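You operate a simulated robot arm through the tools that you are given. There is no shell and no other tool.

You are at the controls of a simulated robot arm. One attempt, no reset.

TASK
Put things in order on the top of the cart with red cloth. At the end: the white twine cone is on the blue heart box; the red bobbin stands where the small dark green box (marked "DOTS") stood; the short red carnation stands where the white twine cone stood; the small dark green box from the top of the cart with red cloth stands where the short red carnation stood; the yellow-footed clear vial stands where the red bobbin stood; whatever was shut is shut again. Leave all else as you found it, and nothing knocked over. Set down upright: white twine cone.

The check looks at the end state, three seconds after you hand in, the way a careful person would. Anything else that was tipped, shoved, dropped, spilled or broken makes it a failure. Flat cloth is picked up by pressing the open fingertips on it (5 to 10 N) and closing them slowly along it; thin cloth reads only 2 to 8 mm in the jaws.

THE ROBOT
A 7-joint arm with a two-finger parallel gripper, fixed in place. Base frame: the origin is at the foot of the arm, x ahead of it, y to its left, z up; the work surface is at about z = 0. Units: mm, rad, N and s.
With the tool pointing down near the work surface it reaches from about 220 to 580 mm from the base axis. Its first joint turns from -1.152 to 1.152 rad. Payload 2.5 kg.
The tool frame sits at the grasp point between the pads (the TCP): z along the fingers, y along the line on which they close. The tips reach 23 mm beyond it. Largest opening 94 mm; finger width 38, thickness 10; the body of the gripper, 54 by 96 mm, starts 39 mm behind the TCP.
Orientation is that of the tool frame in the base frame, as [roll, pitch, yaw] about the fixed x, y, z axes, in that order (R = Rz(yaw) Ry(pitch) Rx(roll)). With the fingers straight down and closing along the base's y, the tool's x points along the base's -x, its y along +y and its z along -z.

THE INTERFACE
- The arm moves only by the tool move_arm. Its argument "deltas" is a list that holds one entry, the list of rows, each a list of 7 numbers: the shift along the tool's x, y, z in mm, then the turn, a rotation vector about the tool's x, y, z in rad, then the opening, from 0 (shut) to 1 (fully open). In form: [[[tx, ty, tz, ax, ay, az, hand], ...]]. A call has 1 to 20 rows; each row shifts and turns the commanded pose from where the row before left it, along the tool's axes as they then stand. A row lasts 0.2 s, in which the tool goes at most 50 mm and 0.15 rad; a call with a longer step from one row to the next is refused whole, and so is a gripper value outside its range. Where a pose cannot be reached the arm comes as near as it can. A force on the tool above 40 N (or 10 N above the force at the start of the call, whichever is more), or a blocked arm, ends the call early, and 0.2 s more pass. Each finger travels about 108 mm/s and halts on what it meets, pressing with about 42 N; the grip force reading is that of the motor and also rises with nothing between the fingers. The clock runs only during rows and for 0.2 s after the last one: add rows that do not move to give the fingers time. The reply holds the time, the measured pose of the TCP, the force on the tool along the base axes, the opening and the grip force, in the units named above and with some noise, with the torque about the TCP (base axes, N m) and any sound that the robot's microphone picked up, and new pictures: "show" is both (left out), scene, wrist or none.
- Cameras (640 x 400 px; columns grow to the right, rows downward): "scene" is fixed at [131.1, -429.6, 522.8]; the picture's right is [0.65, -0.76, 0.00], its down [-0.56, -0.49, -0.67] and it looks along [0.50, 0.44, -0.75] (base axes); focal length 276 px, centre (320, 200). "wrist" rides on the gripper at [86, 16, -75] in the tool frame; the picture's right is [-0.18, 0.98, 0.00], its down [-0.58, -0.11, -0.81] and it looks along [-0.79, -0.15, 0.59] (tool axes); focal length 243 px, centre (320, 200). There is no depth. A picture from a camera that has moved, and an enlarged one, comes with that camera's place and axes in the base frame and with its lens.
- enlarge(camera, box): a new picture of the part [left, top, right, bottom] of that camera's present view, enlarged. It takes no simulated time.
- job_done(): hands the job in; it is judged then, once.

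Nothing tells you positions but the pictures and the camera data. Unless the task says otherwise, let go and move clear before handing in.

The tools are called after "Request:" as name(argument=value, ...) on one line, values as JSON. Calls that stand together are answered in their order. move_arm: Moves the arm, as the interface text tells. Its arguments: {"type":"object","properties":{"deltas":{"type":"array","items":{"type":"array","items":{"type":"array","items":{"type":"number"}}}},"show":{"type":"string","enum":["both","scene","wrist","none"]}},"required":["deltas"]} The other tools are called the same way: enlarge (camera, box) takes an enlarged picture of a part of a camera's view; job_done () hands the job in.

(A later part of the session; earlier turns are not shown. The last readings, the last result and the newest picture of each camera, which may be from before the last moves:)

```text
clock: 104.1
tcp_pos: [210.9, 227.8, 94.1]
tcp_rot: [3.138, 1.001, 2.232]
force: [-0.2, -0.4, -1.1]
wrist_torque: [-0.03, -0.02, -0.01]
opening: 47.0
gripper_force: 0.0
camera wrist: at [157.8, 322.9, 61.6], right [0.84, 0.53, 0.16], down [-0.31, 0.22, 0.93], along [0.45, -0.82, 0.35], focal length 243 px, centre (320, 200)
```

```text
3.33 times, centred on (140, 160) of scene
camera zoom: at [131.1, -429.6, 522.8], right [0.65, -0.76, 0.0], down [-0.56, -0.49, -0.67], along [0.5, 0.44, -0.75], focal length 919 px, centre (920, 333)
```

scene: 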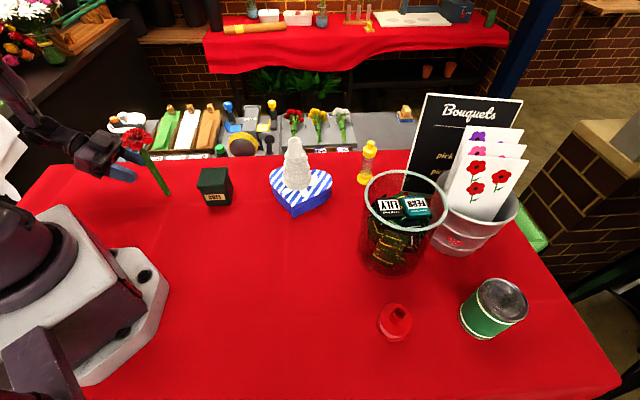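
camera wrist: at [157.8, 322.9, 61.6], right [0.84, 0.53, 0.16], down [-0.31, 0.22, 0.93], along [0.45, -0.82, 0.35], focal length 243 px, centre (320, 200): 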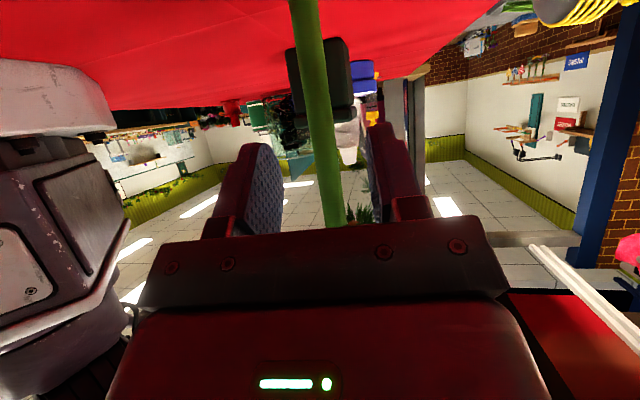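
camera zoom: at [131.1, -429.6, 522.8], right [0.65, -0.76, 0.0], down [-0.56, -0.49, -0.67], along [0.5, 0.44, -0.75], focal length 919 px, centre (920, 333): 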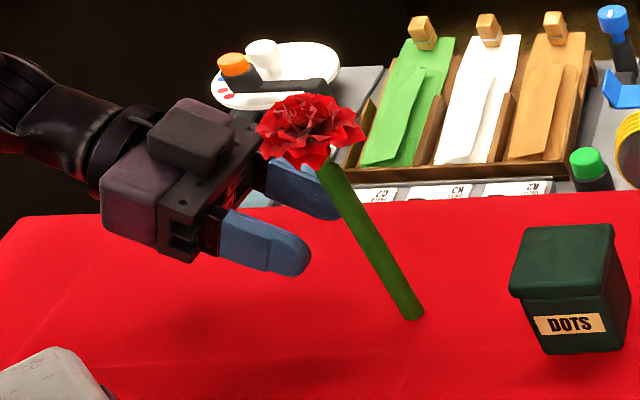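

The carnation stands freely. I'll keep backing out in modest steps.

Request:
move_arm(deltas=[[[0, 0, -10, 0, 0, 0, 0.5], [0, 0, -15, 0, 0, 0, 0.5], [0, 0, -15, 0, 0, 0, 0.5], [0, 0, 0, 0, 0, 0, 0.5]]])

Request:
enlarge(camera="scene", box=[80, 100, 200, 220])

```text
clock: 105.1
tcp_pos: [191.3, 254.4, 115.4]
tcp_rot: [3.14, 0.999, 2.231]
force: [0.8, 0.1, 0.3]
wrist_torque: [-0.01, 0.01, 0.01]
opening: 47.0
gripper_force: 0.0
camera wrist: at [137.8, 349.9, 82.8], right [0.84, 0.53, 0.16], down [-0.31, 0.22, 0.93], along [0.45, -0.82, 0.35], focal length 243 px, centre (320, 200)
```

scene: 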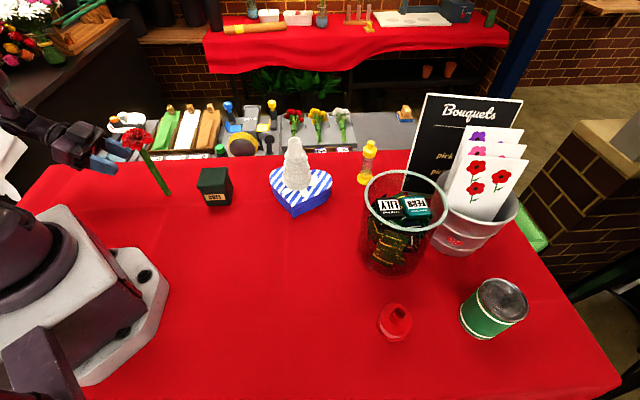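
wrist: 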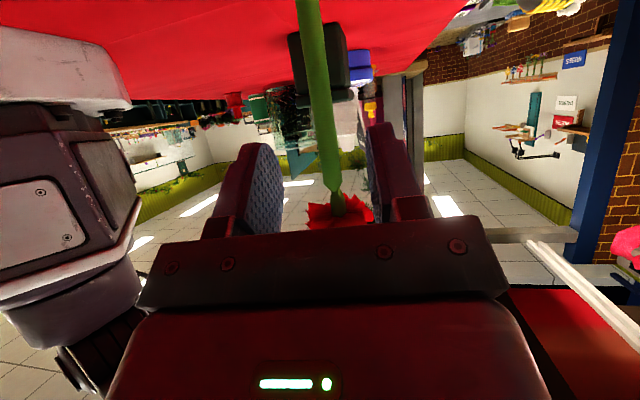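

```text
3.33 times, centred on (140, 160) of scene
camera zoom: at [131.1, -429.6, 522.8], right [0.65, -0.76, 0.0], down [-0.56, -0.49, -0.67], along [0.5, 0.44, -0.75], focal length 919 px, centre (920, 333)
```

zoom: 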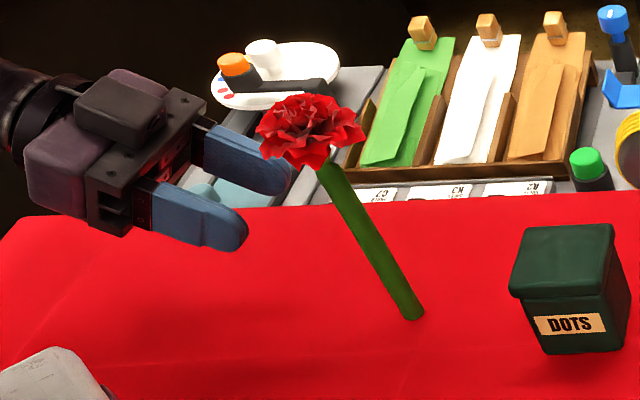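

Clear of the bloom by a good margin. I'll rise and then untilt.

Request:
move_arm(deltas=[[[-12.6, 0, -16, 0, 0, 0, 0.5], [-25.2, 0, -16.2, 0, 0, 0, 0.5], [-30.3, 0, -19.5, 0, 0, 0, 0.5], [-30.3, 0, -19.5, 0, 0, 0, 0.5], [-20, 0, -13, 0, 0, 0, 0.5], [0, 0, 0, 0, 0, 0, 0.5]]])

```text
clock: 106.5
tcp_pos: [185.8, 258.7, 259.5]
tcp_rot: [3.139, 0.998, 2.23]
force: [-0.7, -0.1, 0.3]
wrist_torque: [-0.03, -0.02, 0.0]
opening: 46.9
gripper_force: 0.1
camera wrist: at [132.3, 355.4, 226.8], right [0.84, 0.53, 0.16], down [-0.31, 0.22, 0.93], along [0.45, -0.82, 0.35], focal length 243 px, centre (320, 200)
```

scene: 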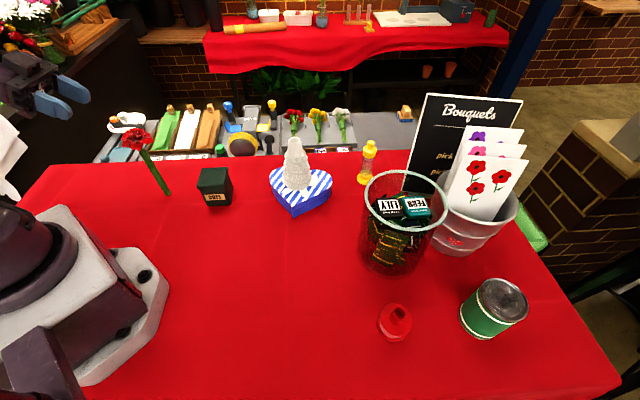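
wrist: 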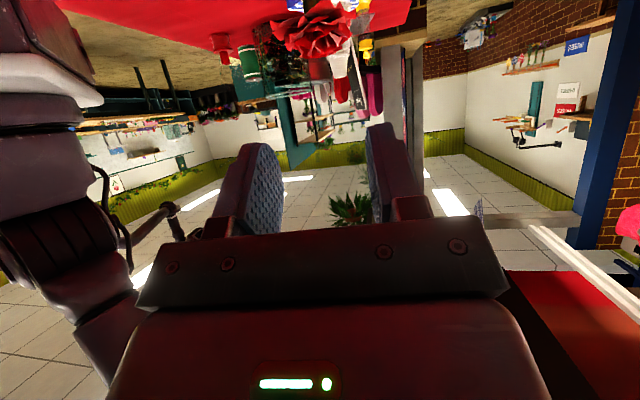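

The carnation stands at the cone's old place. Next is the DOTS box: I'll untilt and yaw so the jaws face the box's flat sides, with the camera away from the carnation.

Request:
move_arm(deltas=[[[0, 0, 0, 0, 0.1426, 0, 0.9], [0, 0, 0, 0, 0.1426, 0, 0.9], [0, 0, 0, 0, 0.1426, 0, 0.9], [0, 0, 0, 0, 0.1426, 0, 0.9], [0, 0, 0, 0, 0.1426, 0, 0.9], [0, 0, 0, 0, 0.1426, 0, 0.9], [0, 0, 0, 0, 0.1426, 0, 0.9], [0, 0, 0, 0, 0, -0.1413, 0.9], [0, 0, 0, 0, 0, -0.1413, 0.9], [0, 0, 0, 0, 0, -0.1413, 0.9], [0, 0, 0, 0, 0, -0.1413, 0.9], [0, 0, 0, 0, 0, -0.1413, 0.9], [0, 0, 0, 0, 0, -0.1413, 0.9], [0, 0, 0, 0, 0, -0.1413, 0.9], [0, 0, 0, 0, 0, -0.1413, 0.9], [0, 0, 0, 0, 0, -0.1413, 0.9], [0, 0, 0, 0, 0, -0.1413, 0.9], [0, 0, 0, 0, 0, -0.1413, 0.9], [0, 0, 0, 0, 0, -0.1413, 0.9], [0, 0, 0, 0, 0, 0, 0.9]]])

```text
clock: 110.7
tcp_pos: [185.8, 258.6, 259.7]
tcp_rot: [3.14, 0.0, -2.352]
force: [-0.1, 0.6, 0.4]
wrist_torque: [0.0, 0.03, -0.03]
opening: 84.7
gripper_force: 0.0
camera wrist: at [114.7, 207.6, 334.5], right [-0.57, 0.82, 0.0], down [0.49, 0.34, 0.81], along [0.66, 0.46, -0.59], focal length 243 px, centre (320, 200)
```

scene: 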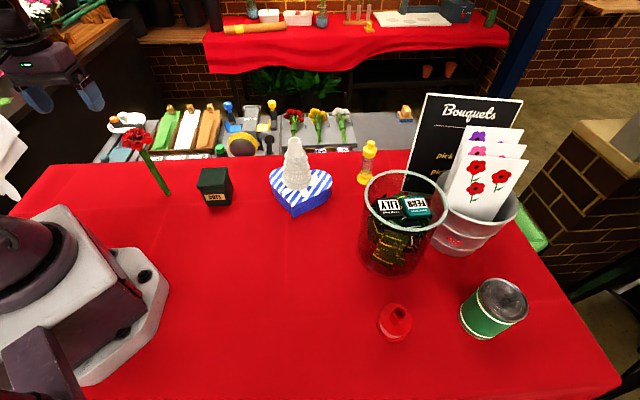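
wrist: 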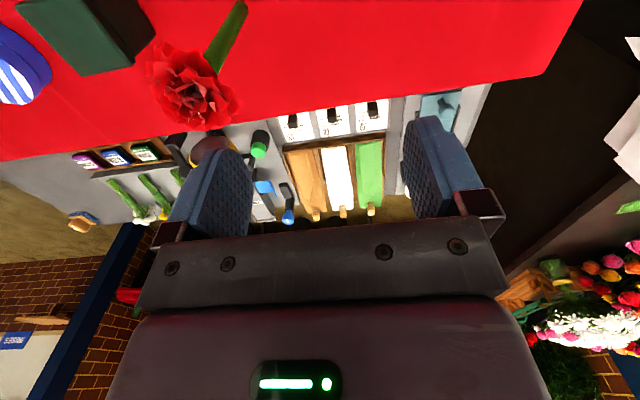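

I'll hop up, pass over, and hover above the DOTS box.

Request:
move_arm(deltas=[[[0, 0, -40, 0, 0, 0, 1], [5.5, -38.3, 0, 0, 0, 0, 1], [5.5, -38.3, 0, 0, 0, 0, 1], [5.5, -38.3, 0, 0, 0, 0, 1], [5.5, -38.3, 0, 0, 0, 0, 1], [5.5, -38.3, 0, 0, 0, 0, 1], [5.5, -38.3, 0, 0, 0, 0, 1], [0, 0, 40, 0, 0, 0, 1], [0, 0, 40, 0, 0, 0, 1], [0, 0, 40, 0, 0, 0, 1], [0, 0, 20, 0, 0, 0, 1], [0, 0, 0, 0, 0, 0, 1]]])

Request:
enlarge(camera="wrist", box=[180, 0, 480, 200])

```text
clock: 113.3
tcp_pos: [322.8, 73.1, 159.2]
tcp_rot: [-3.141, 0.003, -2.355]
force: [0.2, 0.0, 0.1]
wrist_torque: [-0.03, 0.01, -0.01]
opening: 93.9
gripper_force: 0.1
camera wrist: at [251.9, 21.4, 234.2], right [-0.57, 0.82, 0.0], down [0.49, 0.33, 0.81], along [0.67, 0.46, -0.59], focal length 243 px, centre (320, 200)
```

scene: 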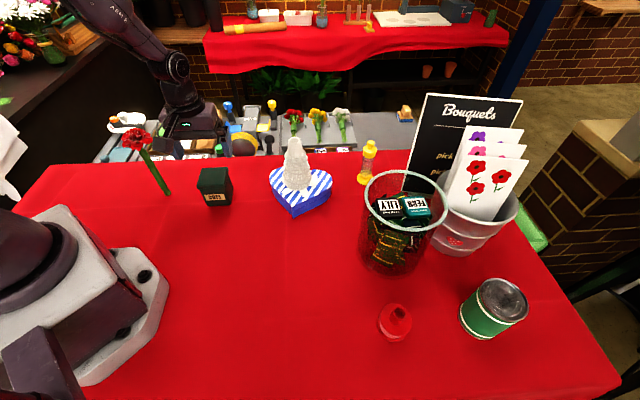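
wrist: 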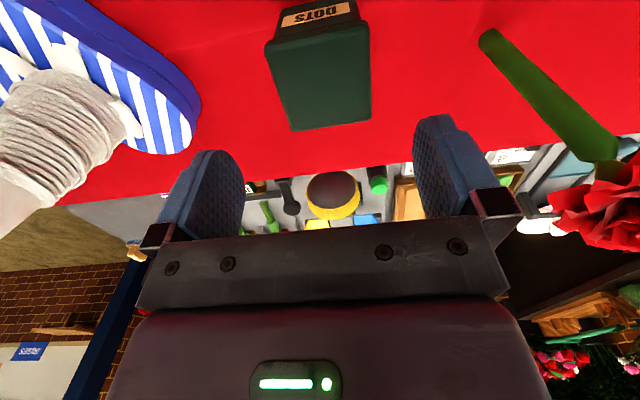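

```text
2.00 times, centred on (330, 100) of wrist
camera zoom: at [251.9, 21.4, 234.2], right [-0.57, 0.82, 0.0], down [0.49, 0.33, 0.81], along [0.67, 0.46, -0.59], focal length 485 px, centre (300, 400)
```

zoom: 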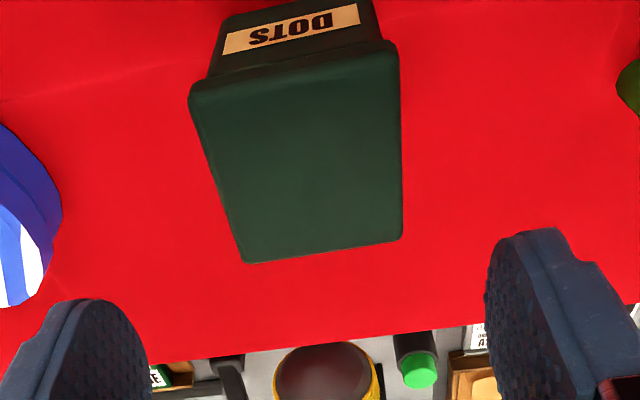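

The box is square-on to the jaws, centred at (324.5,74.8). I'll descend around it.

Request:
move_arm(deltas=[[[-2.4, 0, 30, 0, 0, 0, 1], [0, 0, 35, 0, 0, 0, 1], [0, 0, 30, 0, 0, 0, 1], [0, 0, 18, 0, 0, 0, 1], [0, 0, 10, 0, 0, 0, 1], [0, 0, 0, 0, 0, 0, 1]]])

Request:
enlarge(camera="wrist", box=[150, 0, 500, 250])

Request:
enlarge(camera="scene", box=[150, 120, 280, 230])

```text
clock: 114.7
tcp_pos: [326.6, 74.4, 39.2]
tcp_rot: [-3.14, 0.001, -2.357]
force: [-2.0, -0.6, 9.2]
wrist_torque: [0.01, 0.01, -0.01]
opening: 94.3
gripper_force: 0.1
camera wrist: at [255.9, 23.8, 113.4], right [-0.57, 0.82, 0.0], down [0.49, 0.34, 0.81], along [0.67, 0.46, -0.59], focal length 243 px, centre (320, 200)
```

scene: 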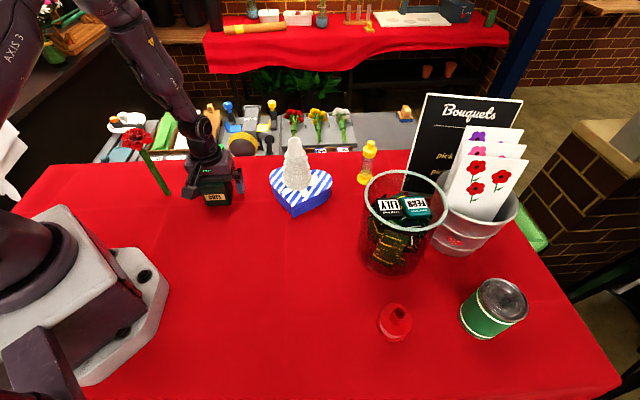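
wrist: 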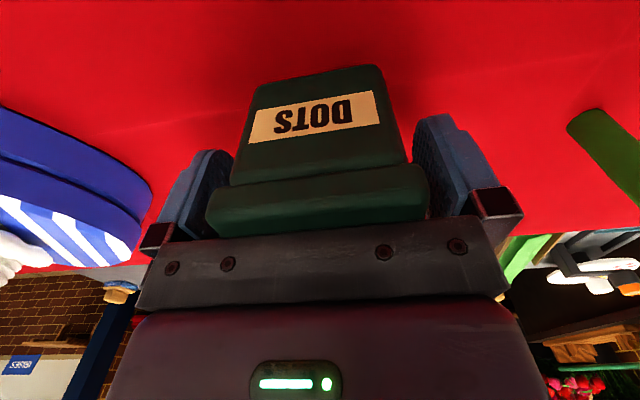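

```text
1.60 times, centred on (325, 125) of wrist
camera zoom: at [255.9, 23.8, 113.4], right [-0.57, 0.82, 0.0], down [0.49, 0.34, 0.81], along [0.67, 0.46, -0.59], focal length 388 px, centre (312, 320)
```

zoom: 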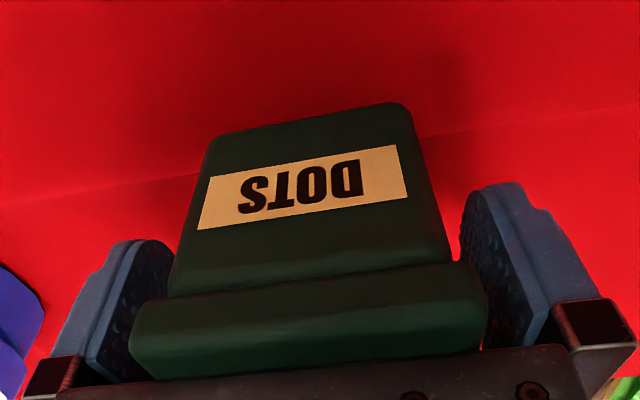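

```text
3.64 times, centred on (215, 175) of scene
camera zoom: at [131.0, -429.7, 522.8], right [0.65, -0.76, 0.0], down [-0.56, -0.49, -0.67], along [0.5, 0.44, -0.75], focal length 1002 px, centre (702, 291)
```

zoom: 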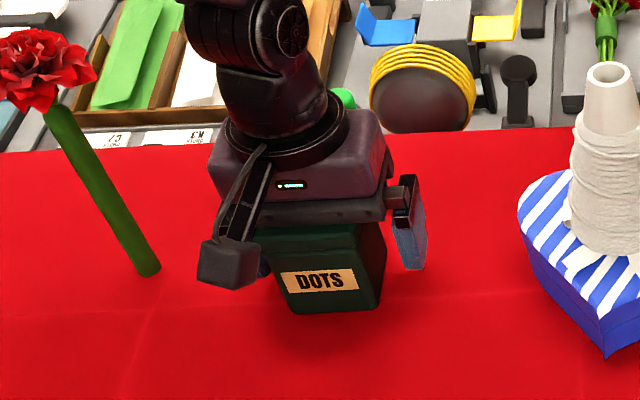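

The palm just touched the lid, so the box is a bit taller (~77 mm) than I estimated. I'll rise 2 mm, close gently, and test whether the whole box lifts or only the lid.

Request:
move_arm(deltas=[[[0, 0, -2.5, 0, 0, 0, 1], [0, 0, 0, 0, 0, 0, 0.9], [0, 0, 0, 0, 0, 0, 0.8], [0, 0, 0, 0, 0, 0, 0.74], [0, 0, 0, 0, 0, 0, 0.7], [0, 0, 0, 0, 0, 0, 0.66], [0, 0, 0, 0, 0, 0, 0.62], [0, 0, 0, 0, 0, 0, 0.6]]], show="wrist")

Request:
enlarge(camera="wrist", box=[150, 0, 500, 250])

```text
clock: 116.5
tcp_pos: [327.6, 75.1, 40.5]
tcp_rot: [-3.141, 0.002, -2.355]
force: [0.6, 0.0, 0.4]
wrist_torque: [-0.01, 0.01, 0.0]
opening: 63.3
gripper_force: 42.2
camera wrist: at [256.0, 24.0, 115.3], right [-0.57, 0.82, 0.0], down [0.49, 0.33, 0.81], along [0.67, 0.46, -0.59], focal length 243 px, centre (320, 200)
```

wrist: 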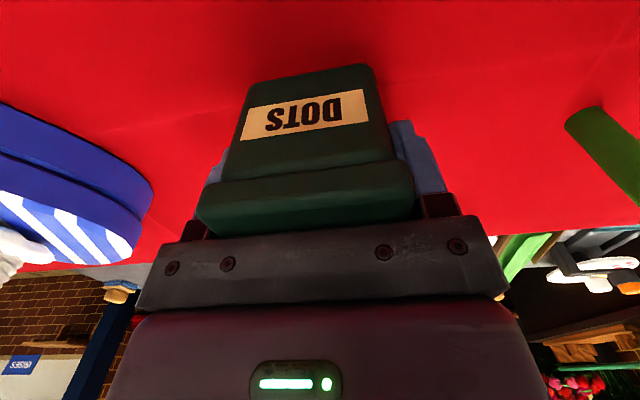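

```text
1.60 times, centred on (325, 125) of wrist
camera zoom: at [256.0, 24.0, 115.3], right [-0.57, 0.82, 0.0], down [0.49, 0.33, 0.81], along [0.67, 0.46, -0.59], focal length 388 px, centre (312, 320)
```

zoom: 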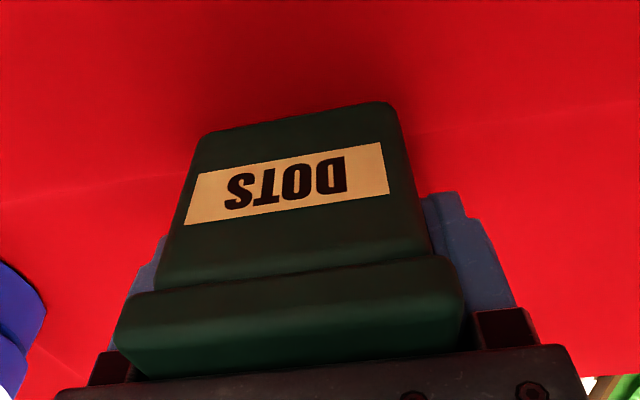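

Jaws closed at 63 mm on the lid rim. I'll lift a few millimetres to see whether the body comes along.

Request:
move_arm(deltas=[[[0, 0, -2, 0, 0, 0, 0.6], [0, 0, -3, 0, 0, 0, 0.6], [0, 0, -5, 0, 0, 0, 0.6], [0, 0, 0, 0, 0, 0, 0.6]]])

Request:
enlarge(camera="wrist", box=[150, 0, 500, 250])

Request:
enlarge(camera="scene", box=[150, 120, 280, 230])

```text
clock: 117.5
tcp_pos: [327.5, 74.4, 51.1]
tcp_rot: [3.141, 0.001, -2.352]
force: [0.9, -0.8, -0.8]
wrist_torque: [0.01, 0.05, 0.0]
opening: 63.1
gripper_force: 41.9
camera wrist: at [256.2, 24.4, 125.0], right [-0.57, 0.82, 0.0], down [0.49, 0.34, 0.81], along [0.66, 0.46, -0.59], focal length 243 px, centre (320, 200)
```

scene: 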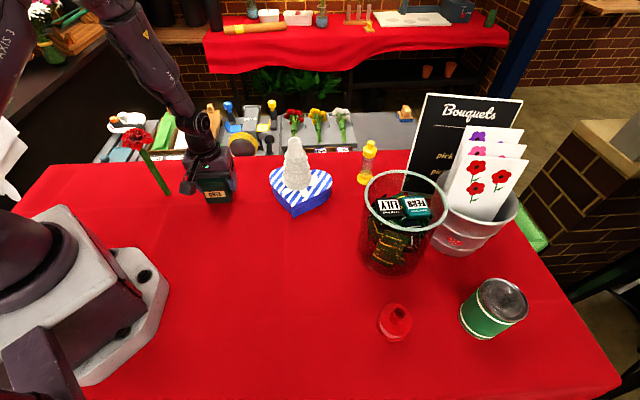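
wrist: 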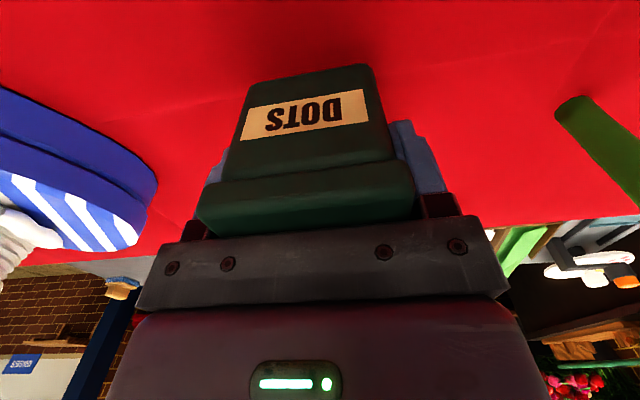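

```text
1.60 times, centred on (325, 125) of wrist
camera zoom: at [256.2, 24.4, 125.0], right [-0.57, 0.82, 0.0], down [0.49, 0.34, 0.81], along [0.66, 0.46, -0.59], focal length 388 px, centre (312, 320)
```

zoom: 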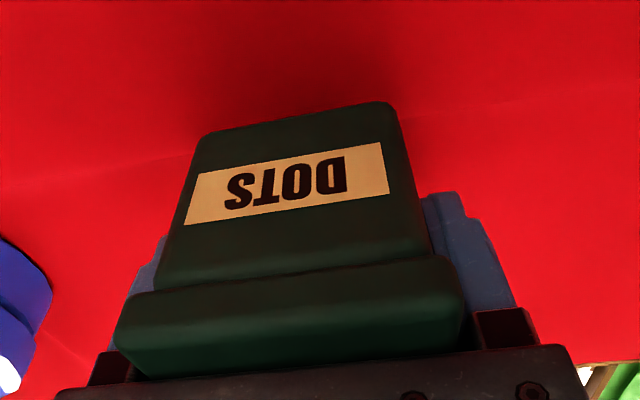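

```text
3.64 times, centred on (215, 175) of scene
camera zoom: at [131.1, -429.6, 522.8], right [0.65, -0.76, 0.0], down [-0.56, -0.49, -0.67], along [0.5, 0.44, -0.75], focal length 1002 px, centre (702, 291)
```

zoom: 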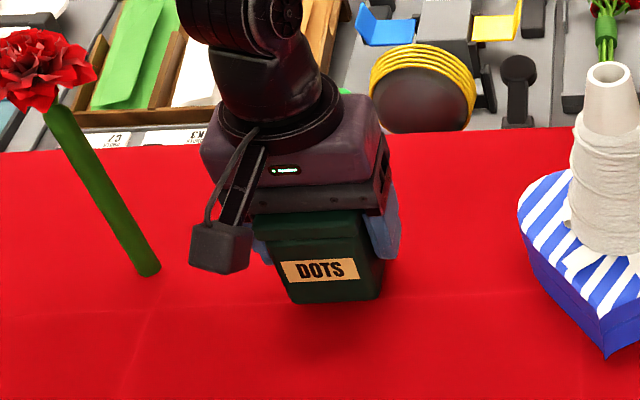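

The whole box comes up as one piece, lid shut. I'll carry it to the carnation's original spot (277.5,-282.5).

Request:
move_arm(deltas=[[[0, 0, -30, 0, 0, 0, 0.6], [0, 0, -40, 0, 0, 0, 0.6], [16, -12, 0, 0, 0, 0, 0.6], [31.8, -24.1, 0, 0, 0, 0, 0.6], [31.8, -24.1, 0, 0, 0, 0, 0.6], [31.8, -24.1, 0, 0, 0, 0, 0.6], [31.8, -24.1, 0, 0, 0, 0, 0.6], [31.8, -24.1, 0, 0, 0, 0, 0.6], [31.8, -24.1, 0, 0, 0, 0, 0.6], [31.8, -24.1, 0, 0, 0, 0, 0.6], [31.8, -24.1, 0, 0, 0, 0, 0.6], [15.5, -12.3, 0, 0, 0, 0, 0.6], [0, 0, 0, 0, 0, 0, 0.6], [0, 0, 0, 0, 0, 0, 0.6]]])

```text
clock: 120.5
tcp_pos: [277.1, -282.0, 119.4]
tcp_rot: [-3.141, 0.001, -2.354]
force: [0.0, 0.2, -1.1]
wrist_torque: [0.0, 0.0, 0.0]
opening: 63.2
gripper_force: 42.6
camera wrist: at [206.2, -331.5, 194.3], right [-0.57, 0.82, 0.0], down [0.49, 0.33, 0.81], along [0.67, 0.46, -0.59], focal length 243 px, centre (320, 200)
```

scene: 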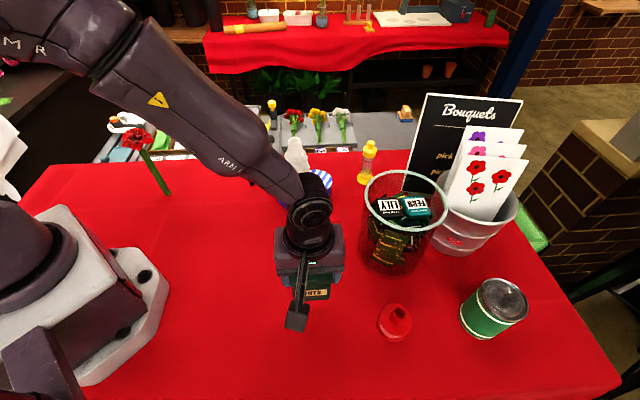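
wrist: 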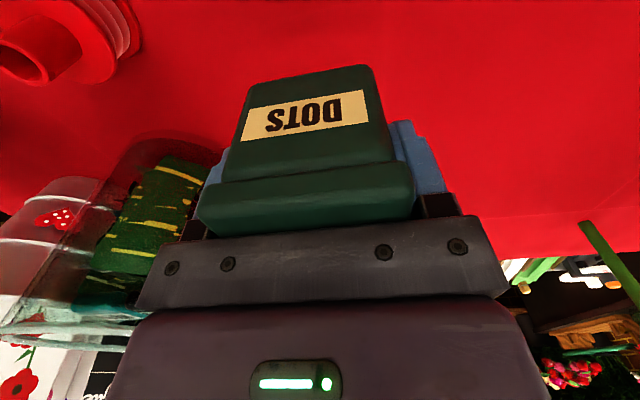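

Positioned above the spot. I'll lower the box to just above the cloth.

Request:
move_arm(deltas=[[[-1.6, -0.5, 20, 0, 0, 0, 0.6], [0, 0, 25, 0, 0, 0, 0.6], [0, 0, 18, 0, 0, 0, 0.6], [0, 0, 8, 0, 0, 0, 0.6], [0, 0, 3, 0, 0, 0, 0.6], [0, 0, 0, 0, 0, 0, 0.6]]], show="none")

Request:
move_arm(deltas=[[[0, 0, 1, 0, 0, 0, 0.6], [0, 0, 1, 0, 0, 0, 0.6], [0, 0, 0, 0, 0, 0, 0.6]]], show="none")

```text
clock: 121.9
tcp_pos: [280.9, -279.8, 43.7]
tcp_rot: [-3.141, 0.0, -2.355]
force: [0.2, 0.0, -1.2]
wrist_torque: [0.0, 0.01, 0.03]
opening: 63.3
gripper_force: 42.1
```

```text
clock: 122.7
tcp_pos: [279.9, -280.4, 43.8]
tcp_rot: [3.14, 0.001, -2.354]
force: [0.6, -0.8, -1.3]
wrist_torque: [0.0, 0.03, -0.02]
opening: 63.2
gripper_force: 42.0
```

Request:
move_arm(deltas=[[[0, 0, 1, 0, 0, 0, 0.6], [0, 0, 0, 0, 0, 0, 0.6]]], show="none")

Request:
move_arm(deltas=[[[0, 0, 1, 0, 0, 0, 0.6], [0, 0, 0, 0, 0, 0, 0.6]]], show="none")

```text
clock: 123.3
tcp_pos: [282.4, -279.2, 42.2]
tcp_rot: [3.14, 0.002, -2.355]
force: [-0.1, -0.2, -0.9]
wrist_torque: [0.0, 0.04, -0.01]
opening: 63.0
gripper_force: 42.0
```

```text
clock: 123.9
tcp_pos: [281.1, -280.0, 40.8]
tcp_rot: [3.14, 0.002, -2.355]
force: [-1.4, 0.2, -1.7]
wrist_torque: [0.0, -0.01, -0.03]
opening: 63.4
gripper_force: 41.9
```

Request:
move_arm(deltas=[[[2, 0.5, 0, 0, 0, 0, 0.6], [0, 0, 1, 0, 0, 0, 0.6], [0, 0, 0, 0, 0, 0, 0.6]]], show="none")

Request:
move_arm(deltas=[[[0, 0, 0.7, 0, 0, 0, 0.6], [0, 0, 0, 0, 0, 0, 0.6]]], show="none")

```text
clock: 124.7
tcp_pos: [278.8, -280.6, 40.9]
tcp_rot: [-3.141, 0.001, -2.356]
force: [-0.6, -0.2, -1.2]
wrist_torque: [-0.04, -0.01, -0.01]
opening: 63.2
gripper_force: 41.9
```

```text
clock: 125.3
tcp_pos: [279.0, -280.8, 40.5]
tcp_rot: [-3.141, -0.001, -2.353]
force: [-5.4, 7.1, 24.8]
wrist_torque: [0.19, 0.22, -0.03]
opening: 63.1
gripper_force: 42.1
```

The box is on the cloth. I'll ease off slightly, release slowly and check.

Request:
move_arm(deltas=[[[0, 0, -0.6, 0, 0, 0, 0.6], [0, 0, 0, 0, 0, 0, 0.65], [0, 0, 0, 0, 0, 0, 0.68], [0, 0, 0, 0, 0, 0, 0.7], [0, 0, 0, 0, 0, 0, 0.75], [0, 0, 0, 0, 0, 0, 0.85], [0, 0, 0, 0, 0, 0, 1], [0, 0, 0, 0, 0, 0, 1]]])

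Request:
enlarge(camera="scene", box=[250, 200, 380, 330])

```text
clock: 127.1
tcp_pos: [278.6, -280.5, 40.5]
tcp_rot: [3.14, 0.002, -2.354]
force: [0.5, -0.1, -0.1]
wrist_torque: [-0.02, 0.04, -0.01]
opening: 93.9
gripper_force: 0.0
camera wrist: at [208.1, -331.6, 115.1], right [-0.57, 0.82, 0.0], down [0.49, 0.34, 0.81], along [0.67, 0.46, -0.59], focal length 243 px, centre (320, 200)
```

scene: 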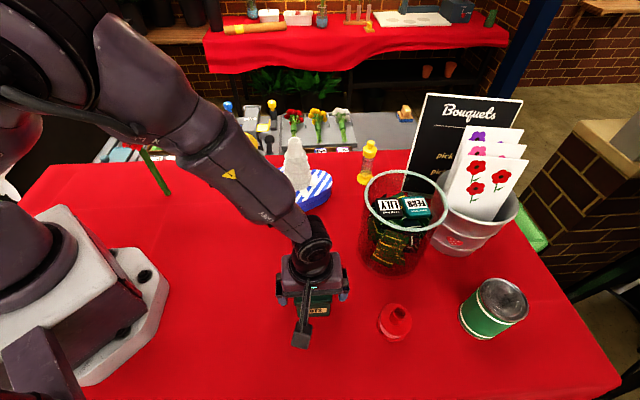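
wrist: 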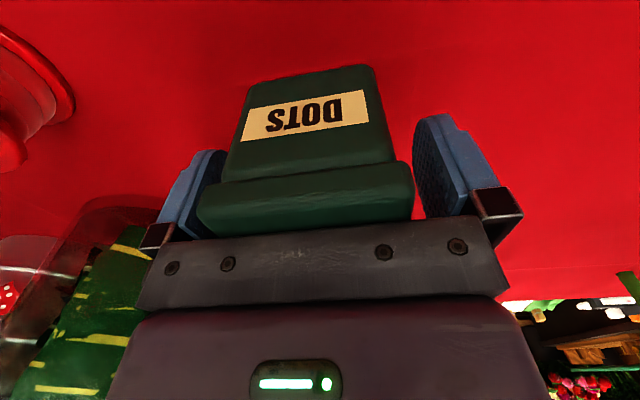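

```text
3.08 times, centred on (315, 265) of scene
camera zoom: at [131.1, -429.6, 522.8], right [0.65, -0.76, 0.0], down [-0.56, -0.49, -0.67], along [0.5, 0.44, -0.75], focal length 848 px, centre (335, 0)
```

zoom: 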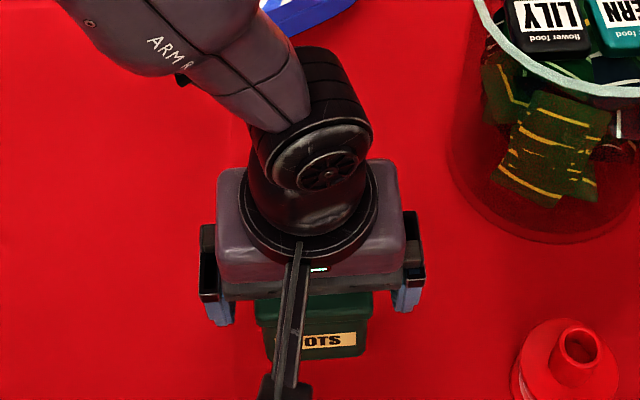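

Released; the box stands with its lid shut. I'll rise straight up and check, then look at the bobbin.

Request:
move_arm(deltas=[[[0, 0, -10, 0, 0, 0, 1], [0, 0, -25, 0, 0, 0, 1], [0, 0, -40, 0, 0, 0, 1], [0, 0, -45, 0, 0, 0, 1], [0, 0, -40, 0, 0, 0, 1], [0, 0, 0, 0, 0, 0, 1]]])

Request:
enlarge(camera="scene", box=[330, 270, 450, 370])

```text
clock: 128.5
tcp_pos: [280.7, -280.4, 199.6]
tcp_rot: [-3.141, 0.002, -2.354]
force: [0.0, -0.1, 0.2]
wrist_torque: [0.0, 0.03, -0.01]
opening: 93.7
gripper_force: 0.0
camera wrist: at [209.5, -330.4, 275.0], right [-0.57, 0.82, 0.0], down [0.49, 0.33, 0.81], along [0.67, 0.46, -0.59], focal length 243 px, centre (320, 200)
```

scene: 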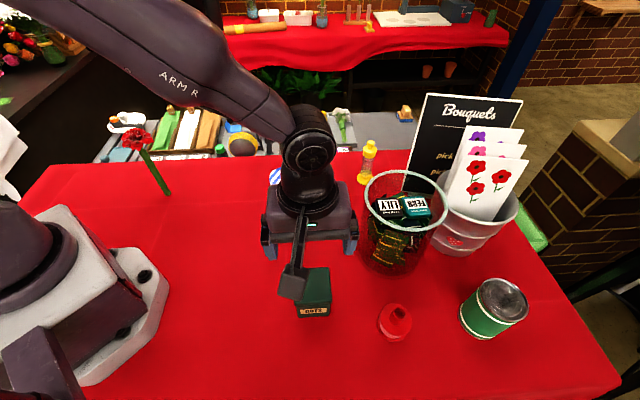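
wrist: 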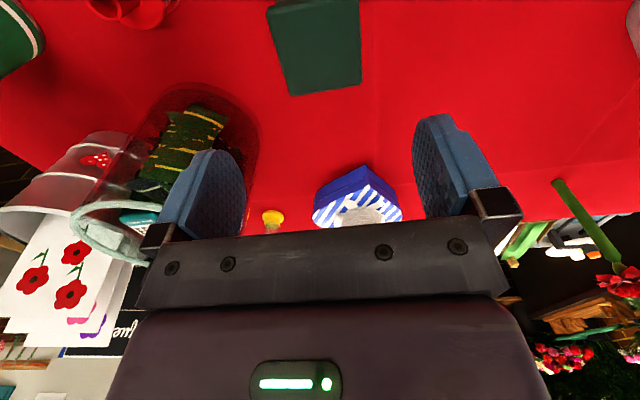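

```text
4.00 times, centred on (390, 320) of scene
camera zoom: at [131.1, -429.6, 522.8], right [0.65, -0.76, 0.0], down [-0.56, -0.49, -0.67], along [0.5, 0.44, -0.75], focal length 1102 px, centre (40, -280)
```

zoom: 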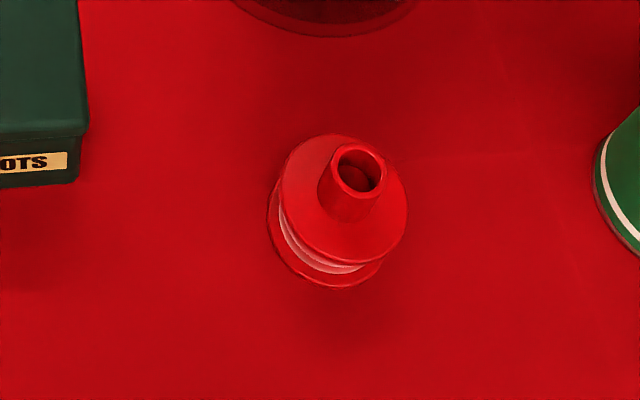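

The box stands at the carnation's old place. I'll move over to the bobbin (about (337,-424)) to see it from above.

Request:
move_arm(deltas=[[[15.5, -35.3, 0, 0, 0, 0, 1], [15.5, -35.3, 0, 0, 0, 0, 1], [15.5, -35.3, 0, 0, 0, 0, 1], [15.5, -35.3, 0, 0, 0, 0, 1], [0, 0, 0, 0, 0, 0, 1], [0, 0, 0, 0, 0, 0, 1]]])

Request:
enlarge(camera="wrist", box=[230, 0, 430, 130])

Request:
enlarge(camera="scene", box=[250, 220, 370, 340])

```text
clock: 129.9
tcp_pos: [336.3, -424.9, 201.2]
tcp_rot: [3.141, 0.001, -2.354]
force: [-0.3, 0.1, 0.5]
wrist_torque: [-0.01, -0.03, 0.0]
opening: 94.0
gripper_force: 0.1
camera wrist: at [265.0, -475.7, 275.8], right [-0.57, 0.82, 0.0], down [0.49, 0.33, 0.81], along [0.66, 0.46, -0.59], focal length 243 px, centre (320, 200)
```

scene: 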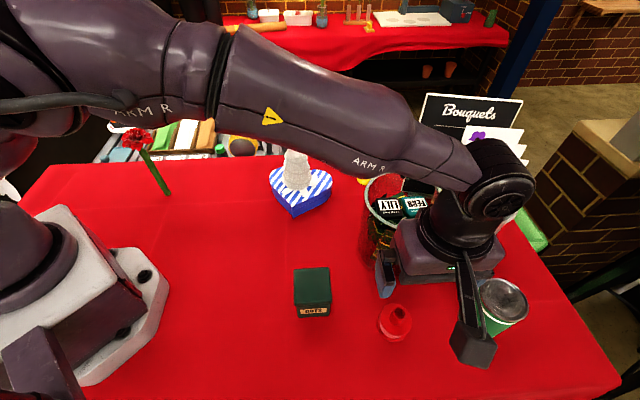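
wrist: 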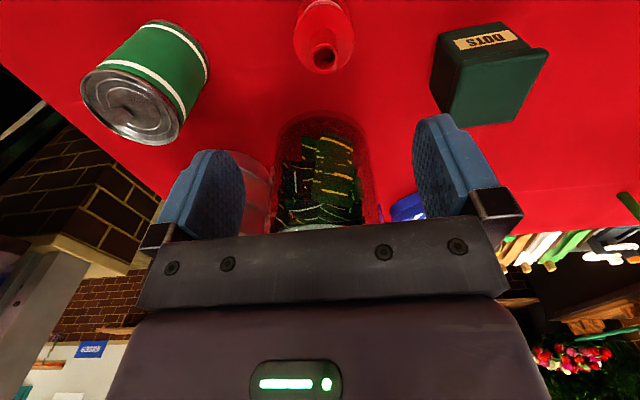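

```text
3.08 times, centred on (330, 65) of wrist
camera zoom: at [265.0, -475.7, 275.8], right [-0.57, 0.82, 0.0], down [0.49, 0.33, 0.81], along [0.66, 0.46, -0.59], focal length 746 px, centre (289, 615)
```

zoom: 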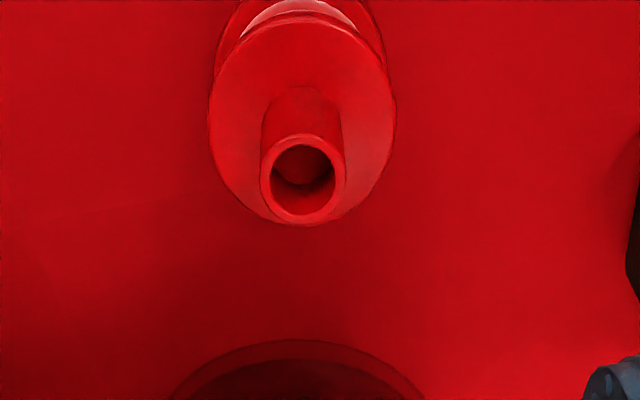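

```text
3.33 times, centred on (310, 280) of scene
camera zoom: at [131.1, -429.7, 522.8], right [0.65, -0.76, 0.0], down [-0.56, -0.49, -0.67], along [0.5, 0.44, -0.75], focal length 919 px, centre (353, -67)
```

zoom: 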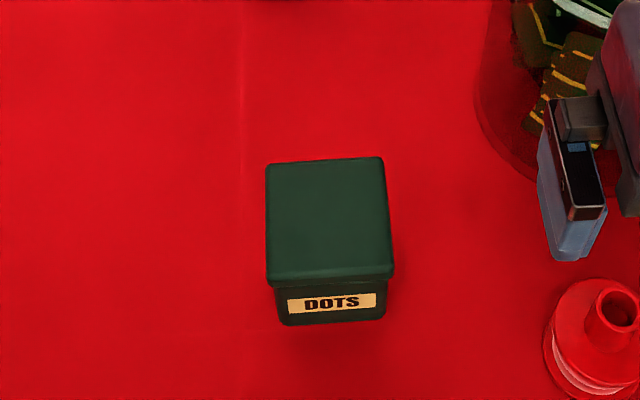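

The bobbin's neck is at (337,-422), its top at z≈70 and its upper flange at z≈34. I'll descend with the tips stopping just above the flange, to grip the neck.

Request:
move_arm(deltas=[[[-2.7, 1.7, 35, 0, 0, 0, 0.7], [0, 0, 40, 0, 0, 0, 0.6], [0, 0, 35, 0, 0, 0, 0.6], [0, 0, 18, 0, 0, 0, 0.6], [0, 0, 9, 0, 0, 0, 0.6], [0, 0, 0, 0, 0, 0, 0.6]]])

Request:
enlarge(camera="wrist", box=[180, 0, 480, 230])

```text
clock: 131.3
tcp_pos: [336.9, -421.5, 64.1]
tcp_rot: [3.141, 0.0, -2.354]
force: [0.3, -0.4, 0.0]
wrist_torque: [-0.01, -0.02, -0.01]
opening: 56.2
gripper_force: 0.0
camera wrist: at [265.2, -471.9, 138.4], right [-0.57, 0.82, 0.0], down [0.49, 0.34, 0.81], along [0.66, 0.46, -0.59], focal length 243 px, centre (320, 200)
```

scene: 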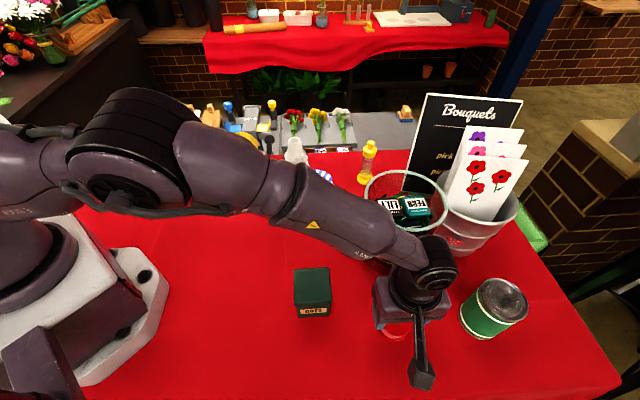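
wrist: 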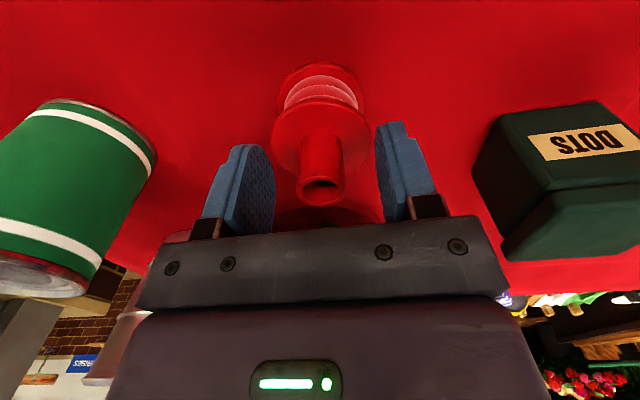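

```text
1.74 times, centred on (330, 115) of wrist
camera zoom: at [265.2, -471.9, 138.4], right [-0.57, 0.82, 0.0], down [0.49, 0.34, 0.81], along [0.66, 0.46, -0.59], focal length 422 px, centre (303, 348)
```

zoom: 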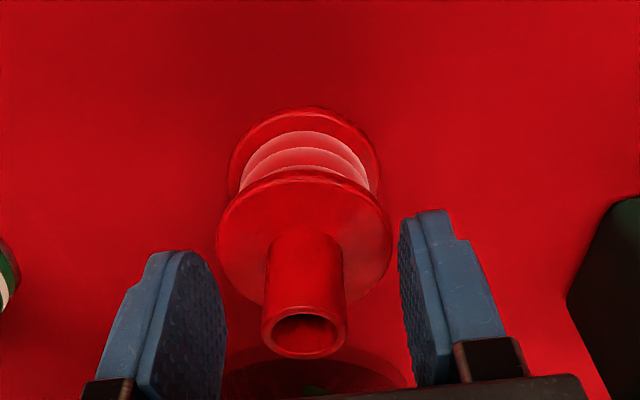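

The neck is centred between the pads. I'll drop 2 mm and close.

Request:
move_arm(deltas=[[[0, 0, 2, 0, 0, 0, 0.5], [0, 0, 0, 0, 0, 0, 0.4], [0, 0, 0, 0, 0, 0, 0.32], [0, 0, 0, 0, 0, 0, 0.26], [0, 0, 0, 0, 0, 0, 0.2], [0, 0, 0, 0, 0, 0, 0.15], [0, 0, 0, 0, 0, 0, 0.15]]], show="none")

Request:
move_arm(deltas=[[[0, 0, -3, 0, 0, 0, 0.15], [0, 0, -6, 0, 0, 0, 0.15], [0, 0, -10, 0, 0, 0, 0.15], [0, 0, 0, 0, 0, 0, 0.15]]])

```text
clock: 132.9
tcp_pos: [337.0, -422.3, 62.8]
tcp_rot: [-3.137, 0.001, -2.353]
force: [4.9, -6.6, 18.9]
wrist_torque: [-0.13, 0.01, 0.02]
opening: 21.8
gripper_force: 41.7
```

```text
clock: 133.9
tcp_pos: [337.3, -419.9, 81.2]
tcp_rot: [3.139, 0.003, -2.355]
force: [1.0, 0.1, 0.1]
wrist_torque: [-0.01, -0.02, 0.0]
opening: 21.5
gripper_force: 41.7
camera wrist: at [264.8, -471.7, 154.5], right [-0.57, 0.82, 0.0], down [0.49, 0.33, 0.81], along [0.66, 0.46, -0.59], focal length 243 px, centre (320, 200)
```

scene: 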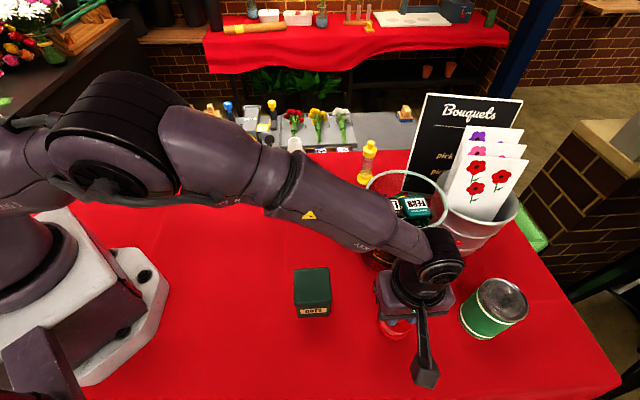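
wrist: 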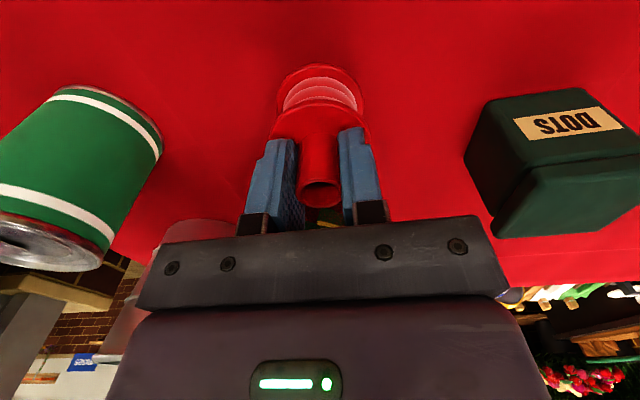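

The bobbin is held. I'll raise it and carry it to the DOTS box's old place at (324.5,75).

Request:
move_arm(deltas=[[[0, 0, -30, 0, 0, 0, 0.15], [0, 0, -40, 0, 0, 0, 0.15], [0, 0, -45, 0, 0, 0, 0.15], [-14, 15, 0, 0, 0, 0, 0.15], [-28.5, 29.9, 0, 0, 0, 0, 0.15], [-28.5, 29.9, 0, 0, 0, 0, 0.15], [-28.5, 29.9, 0, 0, 0, 0, 0.15], [-28.5, 29.9, 0, 0, 0, 0, 0.15], [-28.5, 29.9, 0, 0, 0, 0, 0.15], [-28.5, 29.9, 0, 0, 0, 0, 0.15], [-28.5, 29.9, 0, 0, 0, 0, 0.15], [-28.5, 29.9, 0, 0, 0, 0, 0.15], [-28.5, 29.9, 0, 0, 0, 0, 0.15], [-28.5, 29.9, 0, 0, 0, 0, 0.15], [-28.5, 29.9, 0, 0, 0, 0, 0.15], [-15, 15, 0, 0, 0, 0, 0.15], [0, 0, 0, 0, 0, 0, 0.15], [0, 0, 0, 0, 0, 0, 0.15]]])

```text
clock: 137.7
tcp_pos: [322.4, 73.9, 195.4]
tcp_rot: [3.141, 0.003, -2.355]
force: [-0.1, 0.3, -1.0]
wrist_torque: [-0.02, 0.0, -0.01]
opening: 21.6
gripper_force: 42.3
camera wrist: at [251.5, 23.8, 270.3], right [-0.57, 0.82, 0.0], down [0.49, 0.33, 0.81], along [0.67, 0.46, -0.59], focal length 243 px, centre (320, 200)
```

scene: 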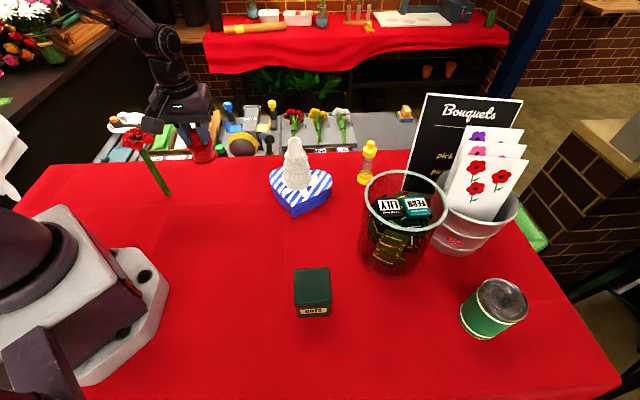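
wrist: 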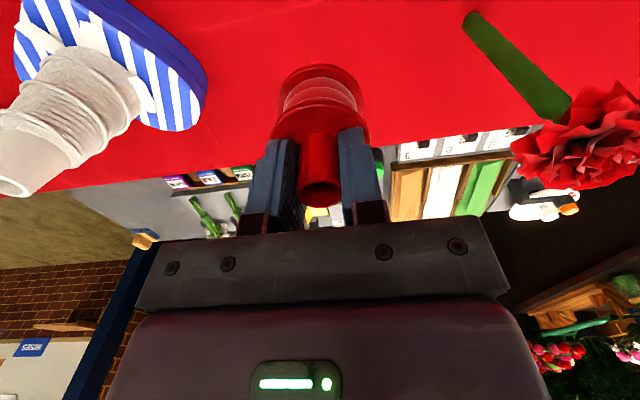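

Above the target. I'll lower the bobbin.

Request:
move_arm(deltas=[[[-2.5, -0.5, 35, 0, 0, 0, 0.15], [0, 0, 40, 0, 0, 0, 0.15], [0, 0, 30, 0, 0, 0, 0.15], [0, 0, 15, 0, 0, 0, 0.15], [0, 0, 7, 0, 0, 0, 0.15], [0, 0, 0, 0, 0, 0, 0.15]]])

Request:
enlarge(camera="scene", box=[130, 100, 280, 230])

```text
clock: 139.1
tcp_pos: [324.6, 77.9, 67.7]
tcp_rot: [-3.139, 0.002, -2.355]
force: [0.3, -0.4, -0.8]
wrist_torque: [-0.02, 0.0, -0.01]
opening: 21.4
gripper_force: 42.0
camera wrist: at [254.8, 26.0, 142.7], right [-0.57, 0.82, 0.0], down [0.49, 0.34, 0.81], along [0.67, 0.46, -0.59], focal length 243 px, centre (320, 200)
```

scene: 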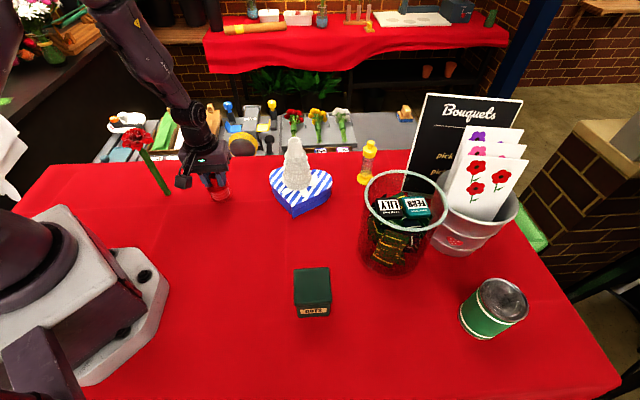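
wrist: 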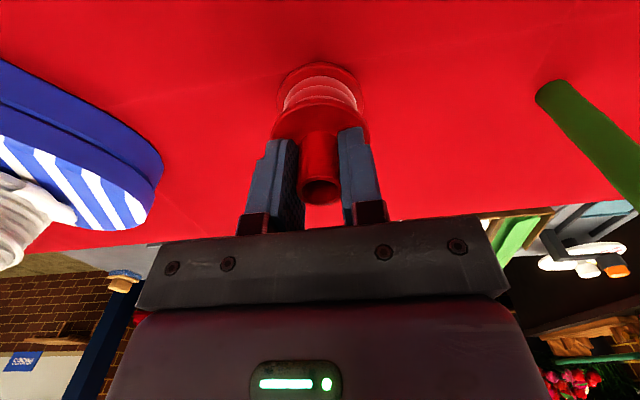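

```text
3.08 times, centred on (205, 165) of scene
camera zoom: at [131.1, -429.6, 522.8], right [0.65, -0.76, 0.0], down [-0.56, -0.49, -0.67], along [0.5, 0.44, -0.75], focal length 848 px, centre (674, 308)
```

zoom: 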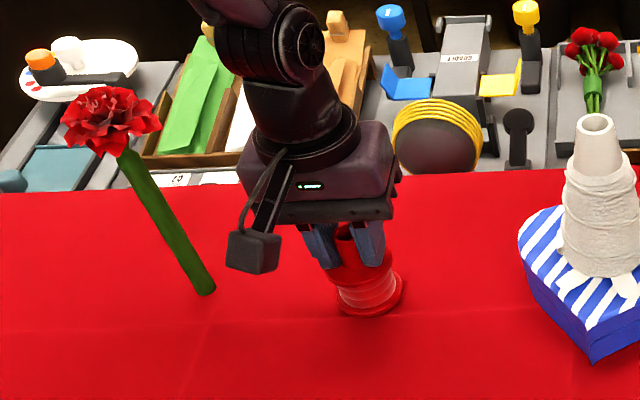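

Close to the cloth now. I'll lower in small steps until contact.

Request:
move_arm(deltas=[[[0, 0, 1.5, 0, 0, 0, 0.15], [0, 0, 1.5, 0, 0, 0, 0.15], [0, 0, 0, 0, 0, 0, 0.15]]], show="none")

Request:
move_arm(deltas=[[[0, 0, 1, 0, 0, 0, 0.15], [0, 0, 0, 0, 0, 0, 0.15]]], show="none")

```text
clock: 139.9
tcp_pos: [326.2, 76.3, 65.5]
tcp_rot: [3.141, 0.001, -2.354]
force: [0.4, -0.2, -0.8]
wrist_torque: [0.01, -0.03, 0.01]
opening: 20.9
gripper_force: 42.2
```

```text
clock: 140.5
tcp_pos: [327.1, 77.3, 65.2]
tcp_rot: [3.14, 0.001, -2.355]
force: [-9.2, -0.3, 34.0]
wrist_torque: [0.18, 0.67, 0.18]
opening: 20.9
gripper_force: 42.0
```

Contact. I'll ease off and release slowly.

Request:
move_arm(deltas=[[[0, 0, -0.8, 0, 0, 0, 0.15], [0, 0, 0, 0, 0, 0, 0.15]]], show="none")

```text
clock: 141.1
tcp_pos: [325.5, 76.3, 65.0]
tcp_rot: [3.141, 0.003, -2.355]
force: [-2.2, 0.8, 10.0]
wrist_torque: [0.17, 0.28, 0.12]
opening: 21.1
gripper_force: 41.9
```

Request:
move_arm(deltas=[[[0, 0, -0.3, 0, 0, 0, 0.15], [0, 0, 0, 0, 0, 0, 0.22], [0, 0, 0, 0, 0, 0, 0.24], [0, 0, 0, 0, 0, 0, 0.27], [0, 0, 0, 0, 0, 0, 0.32], [0, 0, 0, 0, 0, 0, 0.4], [0, 0, 0, 0, 0, 0, 0.55], [0, 0, 0, 0, 0, 0, 0.55]]], show="wrist")

Request:
enlarge(camera="scene", box=[130, 100, 280, 230])

```text
clock: 142.9
tcp_pos: [326.0, 75.9, 65.8]
tcp_rot: [-3.142, 0.001, -2.356]
force: [0.2, 0.3, 0.1]
wrist_torque: [0.0, 0.0, -0.02]
opening: 51.9
gripper_force: 0.1
camera wrist: at [254.8, 24.9, 140.6], right [-0.57, 0.82, 0.0], down [0.49, 0.33, 0.81], along [0.67, 0.46, -0.59], focal length 243 px, centre (320, 200)
```

wrist: 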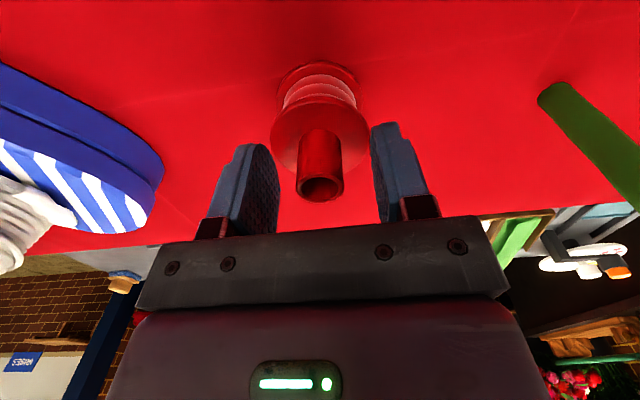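

```text
3.08 times, centred on (205, 165) of scene
camera zoom: at [131.1, -429.6, 522.8], right [0.65, -0.76, 0.0], down [-0.56, -0.49, -0.67], along [0.5, 0.44, -0.75], focal length 848 px, centre (674, 308)
```

zoom: 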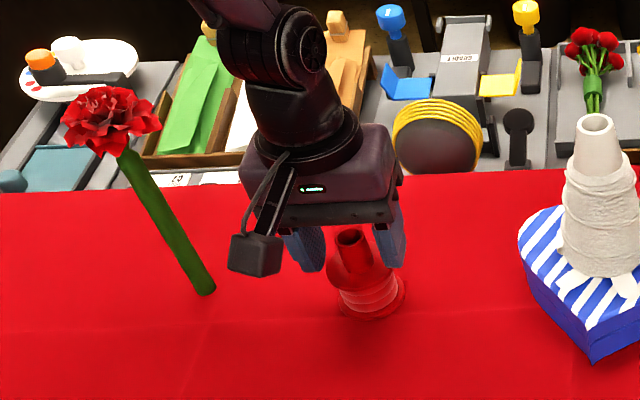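

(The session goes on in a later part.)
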